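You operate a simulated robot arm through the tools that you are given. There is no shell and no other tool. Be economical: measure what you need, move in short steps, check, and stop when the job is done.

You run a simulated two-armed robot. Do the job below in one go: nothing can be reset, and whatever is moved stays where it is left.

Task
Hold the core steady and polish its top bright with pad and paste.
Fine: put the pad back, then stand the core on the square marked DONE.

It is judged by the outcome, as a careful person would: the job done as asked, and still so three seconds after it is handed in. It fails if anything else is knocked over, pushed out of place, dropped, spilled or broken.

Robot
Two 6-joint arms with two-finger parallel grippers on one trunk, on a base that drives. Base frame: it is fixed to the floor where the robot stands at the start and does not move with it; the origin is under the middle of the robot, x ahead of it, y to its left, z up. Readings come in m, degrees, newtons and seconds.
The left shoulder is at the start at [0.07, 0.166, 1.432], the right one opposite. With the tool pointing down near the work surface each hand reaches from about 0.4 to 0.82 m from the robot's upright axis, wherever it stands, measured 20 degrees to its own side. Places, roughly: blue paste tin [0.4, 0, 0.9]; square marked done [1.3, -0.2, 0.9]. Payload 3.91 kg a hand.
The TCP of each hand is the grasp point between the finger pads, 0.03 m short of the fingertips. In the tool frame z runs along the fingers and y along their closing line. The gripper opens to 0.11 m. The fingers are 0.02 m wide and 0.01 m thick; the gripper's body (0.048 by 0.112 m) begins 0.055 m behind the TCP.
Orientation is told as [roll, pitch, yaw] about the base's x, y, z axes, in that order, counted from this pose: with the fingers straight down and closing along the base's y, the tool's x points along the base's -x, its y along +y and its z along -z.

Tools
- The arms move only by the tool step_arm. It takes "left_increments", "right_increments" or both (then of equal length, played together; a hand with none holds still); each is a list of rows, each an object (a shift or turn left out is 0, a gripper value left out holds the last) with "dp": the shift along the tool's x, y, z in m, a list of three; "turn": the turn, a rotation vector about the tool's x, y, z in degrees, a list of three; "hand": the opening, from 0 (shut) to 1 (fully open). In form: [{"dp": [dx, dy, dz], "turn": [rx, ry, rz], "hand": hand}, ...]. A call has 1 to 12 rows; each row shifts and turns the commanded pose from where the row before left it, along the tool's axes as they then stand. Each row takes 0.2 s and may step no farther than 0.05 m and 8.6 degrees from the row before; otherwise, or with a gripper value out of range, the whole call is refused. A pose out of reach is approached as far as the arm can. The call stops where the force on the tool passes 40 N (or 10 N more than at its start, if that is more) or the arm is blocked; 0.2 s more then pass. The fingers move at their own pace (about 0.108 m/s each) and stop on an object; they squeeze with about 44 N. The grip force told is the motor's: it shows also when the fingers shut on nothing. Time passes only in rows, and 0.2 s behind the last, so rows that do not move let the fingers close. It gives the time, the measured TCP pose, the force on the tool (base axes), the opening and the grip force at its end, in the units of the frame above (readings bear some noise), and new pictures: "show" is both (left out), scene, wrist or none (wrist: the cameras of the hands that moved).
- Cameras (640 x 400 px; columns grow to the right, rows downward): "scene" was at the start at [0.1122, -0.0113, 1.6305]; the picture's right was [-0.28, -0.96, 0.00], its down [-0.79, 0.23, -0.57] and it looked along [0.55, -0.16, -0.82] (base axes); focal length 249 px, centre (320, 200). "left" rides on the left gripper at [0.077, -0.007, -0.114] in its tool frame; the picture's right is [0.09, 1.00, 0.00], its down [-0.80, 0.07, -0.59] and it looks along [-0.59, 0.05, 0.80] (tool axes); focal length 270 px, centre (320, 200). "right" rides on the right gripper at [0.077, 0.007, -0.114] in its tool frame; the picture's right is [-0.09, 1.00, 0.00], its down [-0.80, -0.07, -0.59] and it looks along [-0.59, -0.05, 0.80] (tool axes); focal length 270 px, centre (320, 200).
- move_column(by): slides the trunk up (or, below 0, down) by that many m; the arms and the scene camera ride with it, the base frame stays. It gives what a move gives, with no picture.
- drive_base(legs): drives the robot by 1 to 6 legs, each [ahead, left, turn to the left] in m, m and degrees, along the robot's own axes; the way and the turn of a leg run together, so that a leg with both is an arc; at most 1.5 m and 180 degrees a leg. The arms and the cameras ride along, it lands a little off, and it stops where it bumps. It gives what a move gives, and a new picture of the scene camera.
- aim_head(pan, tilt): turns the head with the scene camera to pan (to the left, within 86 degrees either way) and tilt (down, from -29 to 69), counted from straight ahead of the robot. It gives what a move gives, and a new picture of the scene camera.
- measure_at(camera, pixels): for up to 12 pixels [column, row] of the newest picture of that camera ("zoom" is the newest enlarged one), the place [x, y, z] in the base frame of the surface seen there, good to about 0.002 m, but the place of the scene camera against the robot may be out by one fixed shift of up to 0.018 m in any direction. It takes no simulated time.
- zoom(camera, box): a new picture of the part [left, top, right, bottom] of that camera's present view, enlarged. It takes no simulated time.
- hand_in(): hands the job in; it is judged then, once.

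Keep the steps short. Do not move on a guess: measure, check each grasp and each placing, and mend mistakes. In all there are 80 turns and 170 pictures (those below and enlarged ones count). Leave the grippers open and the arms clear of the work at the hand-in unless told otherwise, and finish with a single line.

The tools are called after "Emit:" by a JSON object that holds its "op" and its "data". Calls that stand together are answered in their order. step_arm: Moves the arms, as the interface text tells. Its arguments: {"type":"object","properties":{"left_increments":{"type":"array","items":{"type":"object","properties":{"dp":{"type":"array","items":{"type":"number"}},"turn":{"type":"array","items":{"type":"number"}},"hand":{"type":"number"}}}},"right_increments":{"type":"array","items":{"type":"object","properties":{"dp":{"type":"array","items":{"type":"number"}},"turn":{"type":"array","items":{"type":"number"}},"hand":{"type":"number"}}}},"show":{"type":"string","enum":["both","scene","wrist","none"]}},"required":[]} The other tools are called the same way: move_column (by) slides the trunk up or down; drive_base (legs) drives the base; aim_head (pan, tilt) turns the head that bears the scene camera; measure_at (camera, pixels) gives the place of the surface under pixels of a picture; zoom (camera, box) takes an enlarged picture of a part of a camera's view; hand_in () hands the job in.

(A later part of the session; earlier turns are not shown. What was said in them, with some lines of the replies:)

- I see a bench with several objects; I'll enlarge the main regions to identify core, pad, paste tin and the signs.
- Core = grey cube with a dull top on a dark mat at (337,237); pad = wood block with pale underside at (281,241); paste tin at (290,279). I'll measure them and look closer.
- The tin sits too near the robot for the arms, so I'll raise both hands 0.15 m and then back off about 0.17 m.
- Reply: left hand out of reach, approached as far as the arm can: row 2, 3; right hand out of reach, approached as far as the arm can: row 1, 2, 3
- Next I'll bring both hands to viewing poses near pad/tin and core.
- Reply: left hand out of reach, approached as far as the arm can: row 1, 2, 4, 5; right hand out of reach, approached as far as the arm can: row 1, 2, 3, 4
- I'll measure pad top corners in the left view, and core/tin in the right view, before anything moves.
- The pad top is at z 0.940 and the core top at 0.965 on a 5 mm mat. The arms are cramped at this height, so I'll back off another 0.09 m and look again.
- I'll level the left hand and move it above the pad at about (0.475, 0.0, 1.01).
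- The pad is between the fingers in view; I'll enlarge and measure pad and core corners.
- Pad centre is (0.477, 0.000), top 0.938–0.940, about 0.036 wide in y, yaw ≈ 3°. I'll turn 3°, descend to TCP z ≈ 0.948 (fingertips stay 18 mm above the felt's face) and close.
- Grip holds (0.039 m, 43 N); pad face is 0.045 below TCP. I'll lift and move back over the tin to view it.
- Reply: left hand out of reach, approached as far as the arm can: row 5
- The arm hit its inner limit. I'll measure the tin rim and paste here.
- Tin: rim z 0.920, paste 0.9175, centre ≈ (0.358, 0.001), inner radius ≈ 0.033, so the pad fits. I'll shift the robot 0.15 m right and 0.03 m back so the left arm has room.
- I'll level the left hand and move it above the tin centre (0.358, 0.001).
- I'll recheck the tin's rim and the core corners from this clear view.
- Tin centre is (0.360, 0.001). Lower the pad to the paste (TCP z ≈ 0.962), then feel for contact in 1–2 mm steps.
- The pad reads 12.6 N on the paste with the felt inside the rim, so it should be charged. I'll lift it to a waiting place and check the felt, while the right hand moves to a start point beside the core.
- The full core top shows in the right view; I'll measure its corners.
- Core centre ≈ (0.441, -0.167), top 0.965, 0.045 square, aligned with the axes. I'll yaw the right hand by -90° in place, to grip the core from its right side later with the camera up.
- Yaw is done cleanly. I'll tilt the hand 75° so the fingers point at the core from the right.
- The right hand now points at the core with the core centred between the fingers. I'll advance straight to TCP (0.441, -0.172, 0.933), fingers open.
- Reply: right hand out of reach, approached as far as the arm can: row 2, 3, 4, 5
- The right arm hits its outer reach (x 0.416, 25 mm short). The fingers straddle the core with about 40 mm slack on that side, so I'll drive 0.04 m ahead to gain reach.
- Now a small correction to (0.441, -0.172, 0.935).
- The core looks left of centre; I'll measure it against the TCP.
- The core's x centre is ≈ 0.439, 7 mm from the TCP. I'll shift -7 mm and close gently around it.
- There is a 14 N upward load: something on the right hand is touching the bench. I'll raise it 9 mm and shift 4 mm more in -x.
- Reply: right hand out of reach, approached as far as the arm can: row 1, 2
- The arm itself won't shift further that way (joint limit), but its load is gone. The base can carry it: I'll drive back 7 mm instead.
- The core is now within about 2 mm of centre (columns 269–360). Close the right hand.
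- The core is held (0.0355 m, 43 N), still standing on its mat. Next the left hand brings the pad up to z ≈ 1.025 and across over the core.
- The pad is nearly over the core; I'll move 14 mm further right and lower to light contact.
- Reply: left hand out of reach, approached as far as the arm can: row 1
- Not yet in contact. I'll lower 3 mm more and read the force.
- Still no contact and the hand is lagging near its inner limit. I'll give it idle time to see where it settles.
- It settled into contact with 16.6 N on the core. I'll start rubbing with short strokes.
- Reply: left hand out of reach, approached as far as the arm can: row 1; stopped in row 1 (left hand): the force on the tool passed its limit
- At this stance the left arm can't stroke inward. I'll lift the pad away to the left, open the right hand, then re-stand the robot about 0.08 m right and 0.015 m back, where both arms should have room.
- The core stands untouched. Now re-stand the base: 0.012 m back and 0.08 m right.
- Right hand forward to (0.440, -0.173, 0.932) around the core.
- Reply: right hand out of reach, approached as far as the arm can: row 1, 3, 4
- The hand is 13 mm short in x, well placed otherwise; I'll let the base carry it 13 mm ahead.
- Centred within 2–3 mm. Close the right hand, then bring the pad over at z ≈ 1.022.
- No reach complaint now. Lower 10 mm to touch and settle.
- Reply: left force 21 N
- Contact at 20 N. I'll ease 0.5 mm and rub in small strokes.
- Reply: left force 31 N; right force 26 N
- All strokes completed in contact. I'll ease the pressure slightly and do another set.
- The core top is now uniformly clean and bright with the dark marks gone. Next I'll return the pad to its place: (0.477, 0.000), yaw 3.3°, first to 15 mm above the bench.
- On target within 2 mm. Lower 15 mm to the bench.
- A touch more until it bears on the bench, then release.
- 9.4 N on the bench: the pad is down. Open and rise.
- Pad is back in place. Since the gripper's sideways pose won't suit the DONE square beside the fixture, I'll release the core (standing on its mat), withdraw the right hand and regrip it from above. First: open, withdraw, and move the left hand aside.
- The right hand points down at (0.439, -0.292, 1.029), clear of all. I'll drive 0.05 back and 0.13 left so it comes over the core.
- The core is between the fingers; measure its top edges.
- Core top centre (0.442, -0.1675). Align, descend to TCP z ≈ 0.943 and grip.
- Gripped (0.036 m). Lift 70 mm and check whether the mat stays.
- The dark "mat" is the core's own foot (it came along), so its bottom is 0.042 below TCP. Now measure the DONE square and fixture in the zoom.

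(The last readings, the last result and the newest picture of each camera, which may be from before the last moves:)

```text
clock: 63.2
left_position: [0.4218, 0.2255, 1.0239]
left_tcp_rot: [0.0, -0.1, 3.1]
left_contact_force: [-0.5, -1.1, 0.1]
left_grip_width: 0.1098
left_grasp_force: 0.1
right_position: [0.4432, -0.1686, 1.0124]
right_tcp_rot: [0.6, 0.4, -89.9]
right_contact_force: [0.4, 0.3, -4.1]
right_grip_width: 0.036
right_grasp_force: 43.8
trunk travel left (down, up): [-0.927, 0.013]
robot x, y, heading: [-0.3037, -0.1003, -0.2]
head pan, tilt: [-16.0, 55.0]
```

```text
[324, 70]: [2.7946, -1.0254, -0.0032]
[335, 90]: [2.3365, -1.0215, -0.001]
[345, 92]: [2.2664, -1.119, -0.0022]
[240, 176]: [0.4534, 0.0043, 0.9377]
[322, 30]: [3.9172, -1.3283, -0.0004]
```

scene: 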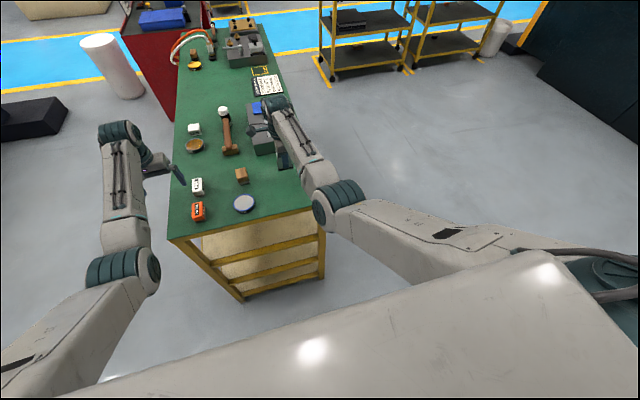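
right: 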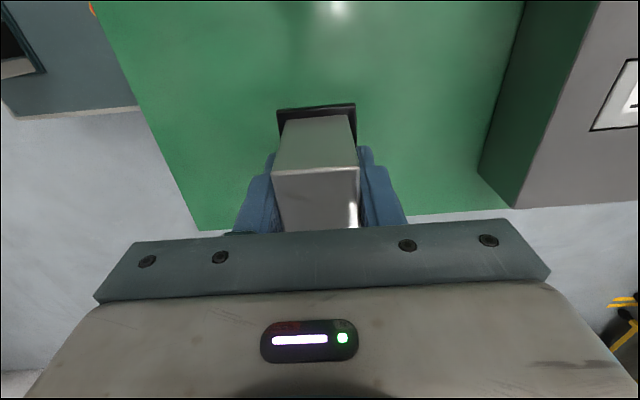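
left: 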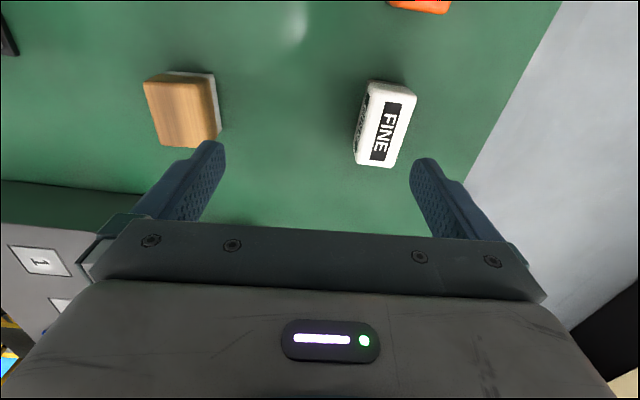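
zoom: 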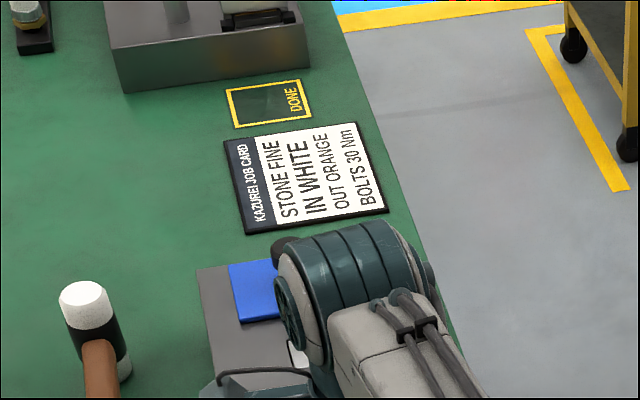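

DONE centre ≈ (1.244, -0.170) by the scene camera; fixture face at x ≈ 1.315. Plan: back off, go right to y ≈ -1.25, turn left 90°, later slide along the bench's right side and approach. The first three legs now.

Emit:
{"op": "drive_base", "data": {"legs": [[-0.35, 0, 0], [0, -1.15, 0], [0, 0, 90]]}}

```text
clock: 74.7
left_position: [-0.9731, -0.5091, 1.025]
left_tcp_rot: [0.1, 0.0, 92.4]
left_contact_force: [0.0, 0.1, 0.6]
left_grip_width: 0.1099
left_grasp_force: 0.0
right_position: [-0.5798, -0.4929, 1.0124]
right_tcp_rot: [0.6, 0.4, -0.6]
right_contact_force: [1.0, 0.0, -4.2]
right_grip_width: 0.036
right_grasp_force: 43.9
trunk travel left (down, up): [-0.927, 0.013]
robot x, y, heading: [-0.6587, -1.2399, 89.3]
head pan, tilt: [-16.0, 55.0]
```

scene: 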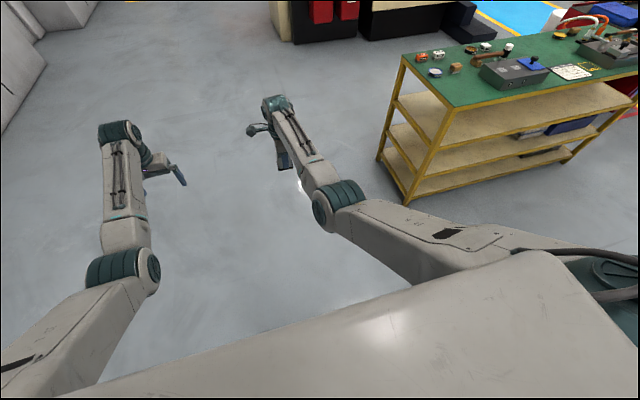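

Turned cleanly. I'll tuck the left hand back, then slide 1.83 m along +x (robot's right).

Emit:
{"op": "step_arm", "data": {"left_increments": [{"dp": [0.045, 0.02, 0]}, {"dp": [0.045, 0.02, 0]}, {"dp": [0.045, 0.02, 0.01]}, {"dp": [0.045, 0.02, 0.02]}, {"dp": [0.035, 0.02, 0.03]}, {}], "show": "none"}}

Emit:
{"op": "drive_base", "data": {"legs": [[0, -0.9, 0.7], [0, -0.93, 0]]}}

Emit:
{"op": "aim_head", "data": {"pan": -8, "tilt": 50}}

```text
refused: row 3 steps farther than a row can; nothing moved
```

```text
clock: 83.8
left_position: [0.8322, -0.5195, 1.0232]
left_tcp_rot: [-0.1, 0.0, 93.2]
left_contact_force: [-0.8, 0.7, 0.6]
left_grip_width: 0.1101
left_grasp_force: 0.0
right_position: [1.2257, -0.4973, 1.0132]
right_tcp_rot: [0.5, 0.5, 0.1]
right_contact_force: [0.0, 0.6, -4.3]
right_grip_width: 0.036
right_grasp_force: 43.9
trunk travel left (down, up): [-0.927, 0.013]
robot x, y, heading: [1.1564, -1.2438, 90.0]
head pan, tilt: [-16.0, 55.0]
```

scene: 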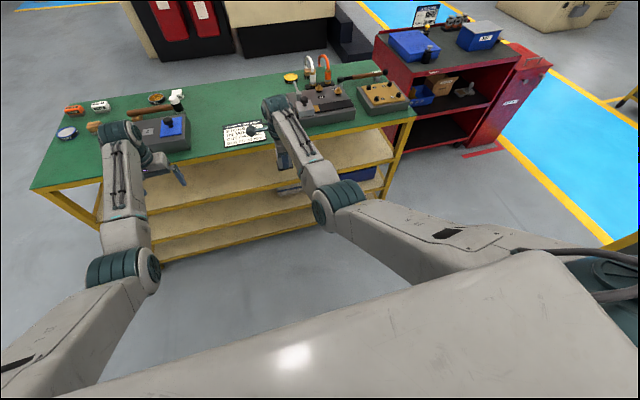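

```text
clock: 84.5
left_position: [0.8334, -0.519, 1.024]
left_tcp_rot: [0.0, 0.1, 93.1]
left_contact_force: [-0.2, 0.2, -0.2]
left_grip_width: 0.1102
left_grasp_force: 0.0
right_position: [1.2267, -0.4988, 1.0116]
right_tcp_rot: [0.5, 0.4, 0.1]
right_contact_force: [-1.5, 0.1, -3.6]
right_grip_width: 0.0356
right_grasp_force: 43.9
trunk travel left (down, up): [-0.927, 0.013]
robot x, y, heading: [1.1566, -1.2431, 89.7]
head pan, tilt: [-8.0, 50.0]
```

scene: 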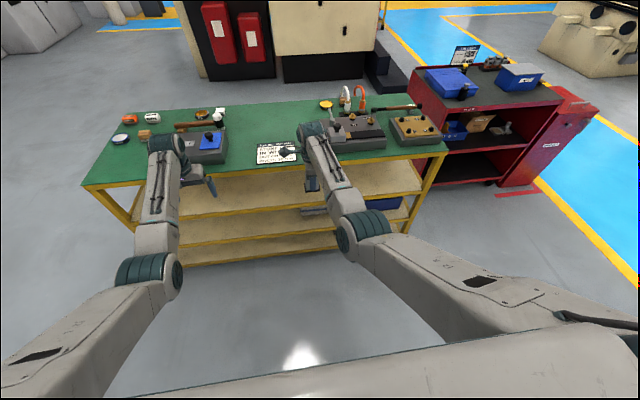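

Retract the left hand properly this time (smaller steps).

Emit:
{"op": "step_arm", "data": {"left_increments": [{"dp": [0.04, 0.02, 0]}, {"dp": [0.04, 0.02, 0]}, {"dp": [0.04, 0.02, 0.01]}, {"dp": [0.04, 0.02, 0.01]}, {"dp": [0.04, 0.02, 0.01]}, {}, {}], "show": "scene"}}

Emit:
{"op": "zoom", "data": {"camera": "scene", "box": [240, 80, 400, 200]}}

```text
clock: 86.1
left_position: [0.7429, -0.7242, 0.9941]
left_tcp_rot: [0.0, 0.1, 93.2]
left_contact_force: [-0.1, -0.4, 0.4]
left_grip_width: 0.1097
left_grasp_force: 0.1
right_position: [1.2279, -0.4967, 1.0112]
right_tcp_rot: [0.6, 0.3, 0.1]
right_contact_force: [-0.2, 0.5, -4.0]
right_grip_width: 0.0357
right_grasp_force: 44.4
trunk travel left (down, up): [-0.927, 0.013]
robot x, y, heading: [1.1532, -1.2427, 89.9]
head pan, tilt: [-8.0, 50.0]
```

scene: 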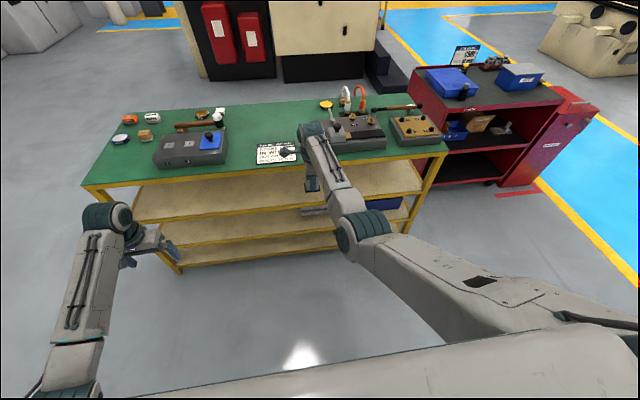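

```text
3.33 times, centred on (320, 140) of scene
```

zoom: 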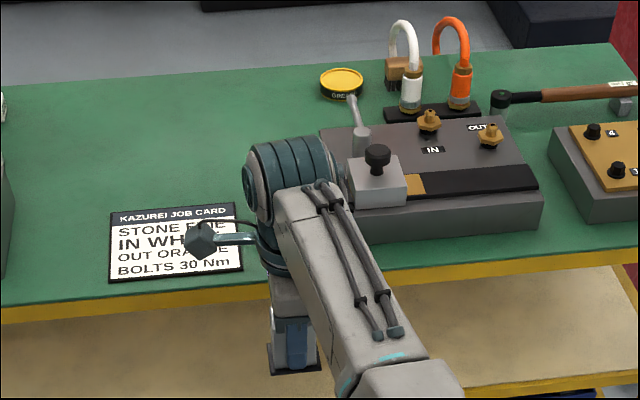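

Measure the fixture's heights and front edge near the DONE square.

Emit:
{"op": "measure_at", "data": {"camera": "zoom", "pixels": [[376, 148], [354, 100], [370, 185], [350, 165], [350, 205], [358, 232], [325, 128], [240, 205], [243, 270]]}}

Emit:
{"op": "drive_base", "data": {"legs": [[0.2, 0, 0]]}}

Emit:
{"op": "step_arm", "data": {"right_increments": [{}], "show": "wrist"}}

```text
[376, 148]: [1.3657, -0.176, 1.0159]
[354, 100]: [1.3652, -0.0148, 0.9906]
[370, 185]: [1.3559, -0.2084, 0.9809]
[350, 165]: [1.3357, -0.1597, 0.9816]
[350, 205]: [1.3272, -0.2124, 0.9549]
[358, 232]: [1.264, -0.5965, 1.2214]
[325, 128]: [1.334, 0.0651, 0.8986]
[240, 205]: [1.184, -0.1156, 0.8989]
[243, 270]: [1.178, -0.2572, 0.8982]
```

```text
clock: 87.7
left_position: [0.7468, -0.528, 0.9965]
left_tcp_rot: [0.0, -0.1, 92.9]
left_contact_force: [0.4, 0.3, -0.3]
left_grip_width: 0.1099
left_grasp_force: 0.1
right_position: [1.2324, -0.3035, 1.0155]
right_tcp_rot: [0.8, 0.4, -0.2]
right_contact_force: [-0.8, -0.6, -4.3]
right_grip_width: 0.0358
right_grasp_force: 43.9
trunk travel left (down, up): [-0.927, 0.013]
robot x, y, heading: [1.1594, -1.044, 89.5]
head pan, tilt: [-8.0, 50.0]
```

scene: 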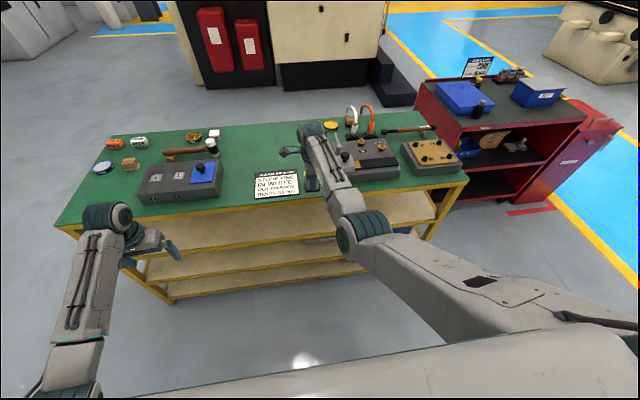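

```text
clock: 88.1
left_position: [0.746, -0.5233, 0.994]
left_tcp_rot: [0.0, 0.0, 92.8]
left_contact_force: [0.3, -1.1, 0.2]
left_grip_width: 0.1098
left_grasp_force: 0.1
right_position: [1.2307, -0.3013, 1.0111]
right_tcp_rot: [0.5, 0.4, -0.3]
right_contact_force: [-0.2, -0.3, -3.8]
right_grip_width: 0.0358
right_grasp_force: 43.4
trunk travel left (down, up): [-0.927, 0.013]
robot x, y, heading: [1.1616, -1.0474, 89.6]
head pan, tilt: [-8.0, 50.0]
```

right: 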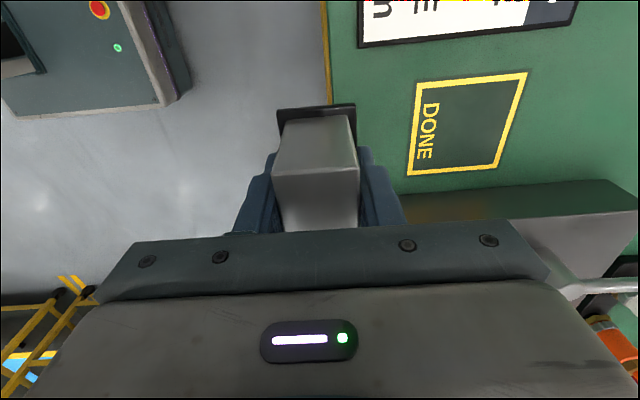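

The wrist camera sees DONE well. Measure its corners.

Emit:
{"op": "measure_at", "data": {"camera": "right", "pixels": [[417, 84], [525, 75], [497, 167], [409, 172], [470, 120], [450, 197], [530, 215]]}}

```text
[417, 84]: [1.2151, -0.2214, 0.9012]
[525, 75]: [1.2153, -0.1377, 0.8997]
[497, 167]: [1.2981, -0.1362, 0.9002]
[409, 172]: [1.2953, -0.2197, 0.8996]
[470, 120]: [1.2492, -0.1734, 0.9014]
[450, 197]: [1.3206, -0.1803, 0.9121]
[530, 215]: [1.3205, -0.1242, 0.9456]
```

DONE centre is (1.256, -0.179), 83 mm square. TCP is at (1.231, -0.301); carry it there with the base.

Emit:
{"op": "drive_base", "data": {"legs": [[0.122, -0.025, 0.4]]}}

Emit:
{"op": "step_arm", "data": {"right_increments": [{}], "show": "wrist"}}

```text
clock: 89.4
left_position: [0.7659, -0.4047, 0.9968]
left_tcp_rot: [0.0, -0.1, 93.4]
left_contact_force: [0.2, 0.8, 0.4]
left_grip_width: 0.11
left_grasp_force: 0.1
right_position: [1.2474, -0.1771, 1.0135]
right_tcp_rot: [0.6, 0.4, 0.3]
right_contact_force: [-0.4, -0.5, -3.6]
right_grip_width: 0.0356
right_grasp_force: 43.8
trunk travel left (down, up): [-0.927, 0.013]
robot x, y, heading: [1.1797, -0.9192, 90.4]
head pan, tilt: [-8.0, 50.0]
```

scene: 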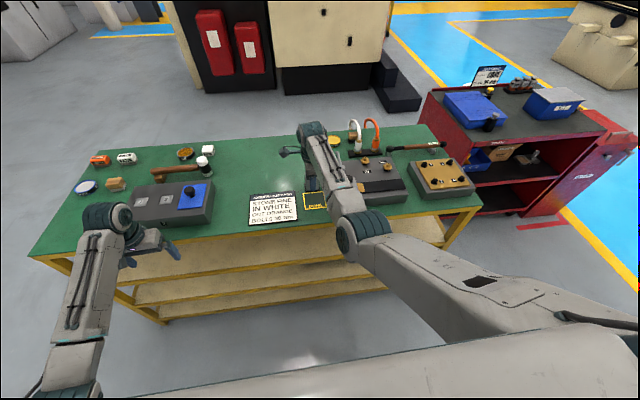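

```text
clock: 89.8
left_position: [0.7668, -0.4026, 0.9947]
left_tcp_rot: [0.0, 0.0, 93.4]
left_contact_force: [0.1, -1.0, 0.0]
left_grip_width: 0.1099
left_grasp_force: 0.0
right_position: [1.2484, -0.1755, 1.0117]
right_tcp_rot: [0.6, 0.5, 0.2]
right_contact_force: [-0.4, -0.6, -3.6]
right_grip_width: 0.036
right_grasp_force: 44.4
trunk travel left (down, up): [-0.927, 0.013]
robot x, y, heading: [1.182, -0.9151, 90.3]
head pan, tilt: [-8.0, 50.0]
```

right: 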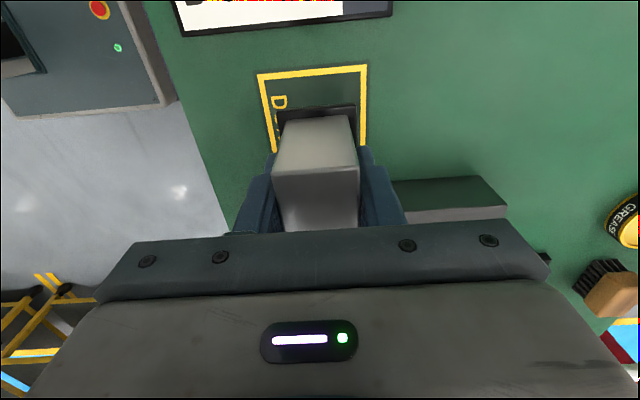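

Fine-align (+8 mm x, -3 mm y) and descend to just above the bench.

Emit:
{"op": "step_arm", "data": {"right_increments": [{"dp": [-0.008, -0.003, 0.01]}, {"dp": [0, 0, 0.02]}, {"dp": [0, 0, 0.02]}, {"dp": [0, 0, 0.013]}, {}, {}], "show": "wrist"}}

```text
clock: 91.2
left_position: [0.7672, -0.4031, 0.9938]
left_tcp_rot: [0.0, -0.1, 93.4]
left_contact_force: [-1.2, -0.4, -0.6]
left_grip_width: 0.1101
left_grasp_force: 0.0
right_position: [1.2563, -0.1774, 0.9491]
right_tcp_rot: [0.6, 0.4, 0.3]
right_contact_force: [-0.4, 0.2, -4.1]
right_grip_width: 0.0357
right_grasp_force: 43.9
trunk travel left (down, up): [-0.927, 0.013]
robot x, y, heading: [1.1863, -0.9176, 90.2]
head pan, tilt: [-8.0, 50.0]
```

right: 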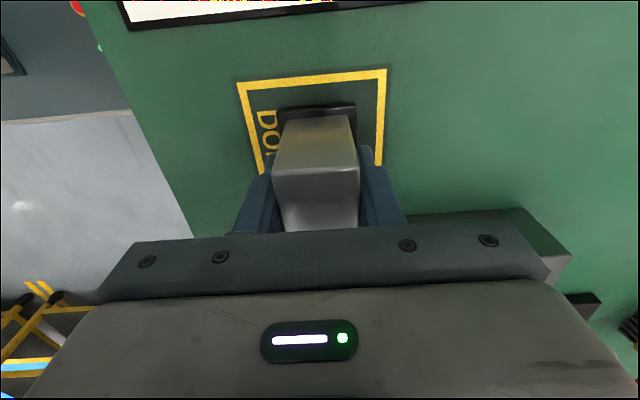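

Centred over the square, about 7 mm up. Lower until it bears.

Emit:
{"op": "step_arm", "data": {"right_increments": [{"dp": [0, 0, 0.004]}, {"dp": [0, 0, 0.002]}, {}, {"dp": [0, 0, 0.001]}, {}, {}], "show": "none"}}

```text
clock: 92.6
left_position: [0.7656, -0.4041, 0.9946]
left_tcp_rot: [0.0, -0.1, 93.3]
left_contact_force: [-0.3, 0.7, 0.6]
left_grip_width: 0.1097
left_grasp_force: 0.1
right_position: [1.256, -0.1762, 0.9427]
right_tcp_rot: [0.7, 0.3, 0.3]
right_contact_force: [0.8, 2.6, 5.7]
right_grip_width: 0.0356
right_grasp_force: 44.7
trunk travel left (down, up): [-0.927, 0.013]
robot x, y, heading: [1.1806, -0.9198, 90.2]
head pan, tilt: [-8.0, 50.0]
```

The load went from -4 to +5.7 N: the core stands on the square. Release and rise.

Emit:
{"op": "step_arm", "data": {"right_increments": [{"hand": 0.7}, {"hand": 0.7}, {"hand": 0.7}, {"dp": [0, 0, -0.015]}, {"dp": [0, 0, -0.025]}, {"dp": [0, 0, -0.025]}, {"dp": [0, 0, -0.01], "hand": 1}, {}], "show": "wrist"}}

```text
clock: 94.4
left_position: [0.767, -0.4031, 0.9945]
left_tcp_rot: [0.0, 0.0, 93.4]
left_contact_force: [0.0, -0.2, -0.1]
left_grip_width: 0.1101
left_grasp_force: 0.1
right_position: [1.2573, -0.1787, 1.0175]
right_tcp_rot: [0.7, 0.4, 0.3]
right_contact_force: [-0.2, -0.3, -0.7]
right_grip_width: 0.1101
right_grasp_force: 0.1
trunk travel left (down, up): [-0.927, 0.013]
robot x, y, heading: [1.1862, -0.9205, 90.1]
head pan, tilt: [-8.0, 50.0]
```

right: 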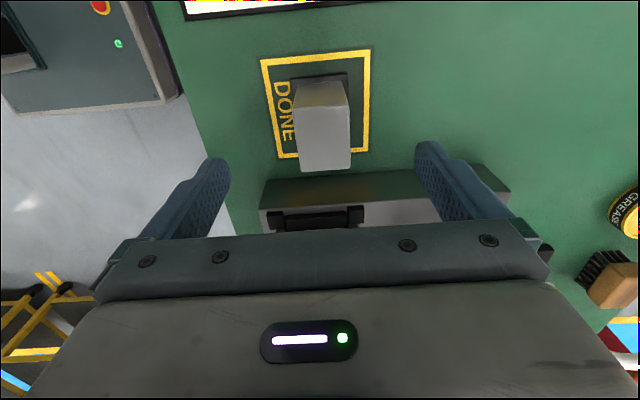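

The core stands inside the square, upright. Back the robot away 0.3 m so both arms are clear, and check the scene.

Emit:
{"op": "drive_base", "data": {"legs": [[-0.3, 0, 0]]}}

Emit:
{"op": "zoom", "data": {"camera": "scene", "box": [60, 80, 380, 260]}}

Emit:
{"op": "zoom", "data": {"camera": "scene", "box": [240, 100, 380, 190]}}

```text
clock: 96.4
left_position: [0.7673, -0.7025, 0.994]
left_tcp_rot: [-0.1, 0.0, 93.5]
left_contact_force: [0.0, 1.0, -0.7]
left_grip_width: 0.1101
left_grasp_force: 0.1
right_position: [1.2579, -0.4766, 1.0161]
right_tcp_rot: [0.5, 0.4, 0.4]
right_contact_force: [0.1, 0.5, 0.3]
right_grip_width: 0.1101
right_grasp_force: 0.0
trunk travel left (down, up): [-0.927, 0.013]
robot x, y, heading: [1.1841, -1.2175, 90.5]
head pan, tilt: [-8.0, 50.0]
```

scene: 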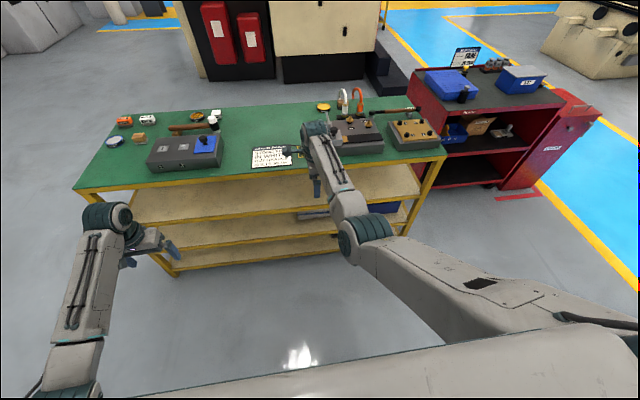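

```text
2.00 times, centred on (220, 170) of scene
```

zoom: 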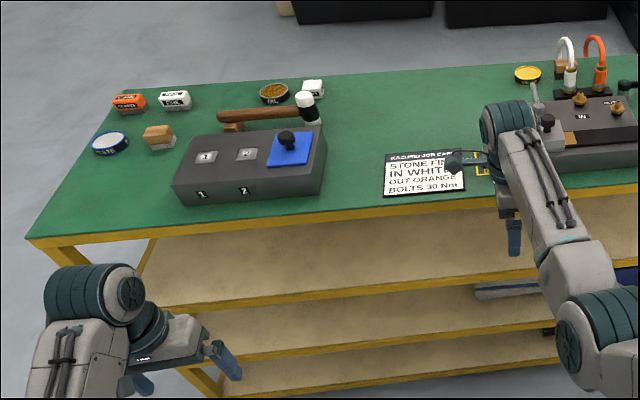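

```text
4.44 times, centred on (310, 145) of scene
```

zoom: 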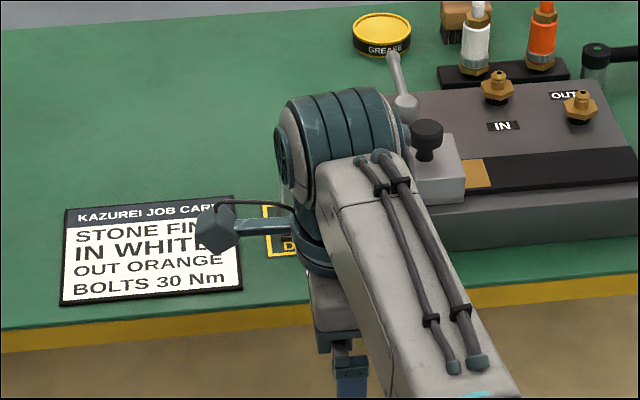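

All else is in place, but the arm hides the square. I'll slide the base 0.3 m right for a final look.

Emit:
{"op": "drive_base", "data": {"legs": [[0, -0.3, 0]]}}

Emit:
{"op": "zoom", "data": {"camera": "scene", "box": [190, 100, 310, 180]}}

```text
clock: 98.5
left_position: [1.0651, -0.7021, 0.9938]
left_tcp_rot: [0.0, 0.0, 93.5]
left_contact_force: [0.2, -0.2, -0.4]
left_grip_width: 0.1099
left_grasp_force: 0.0
right_position: [1.5558, -0.4755, 1.0182]
right_tcp_rot: [0.6, 0.2, 0.4]
right_contact_force: [-0.8, -0.8, -0.9]
right_grip_width: 0.1098
right_grasp_force: 0.0
trunk travel left (down, up): [-0.927, 0.013]
robot x, y, heading: [1.4838, -1.2151, 90.5]
head pan, tilt: [-8.0, 50.0]
```

scene: 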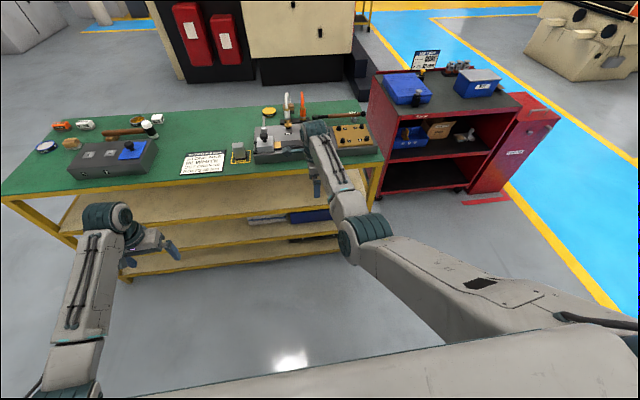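

```text
5.00 times, centred on (250, 140) of scene
```

zoom: 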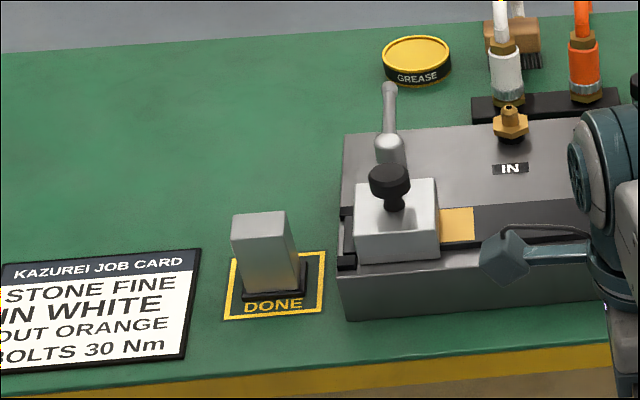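

The core stands upright inside DONE, its top bright; the pad is back and the arms are clear. Handing in.

Emit:
{"op": "hand_in", "data": {}}

```text
The job is handed in.
```

The core's top is polished clean and bright, the pad is back in its place, and the core stands upright inside the DONE square with nothing else moved.
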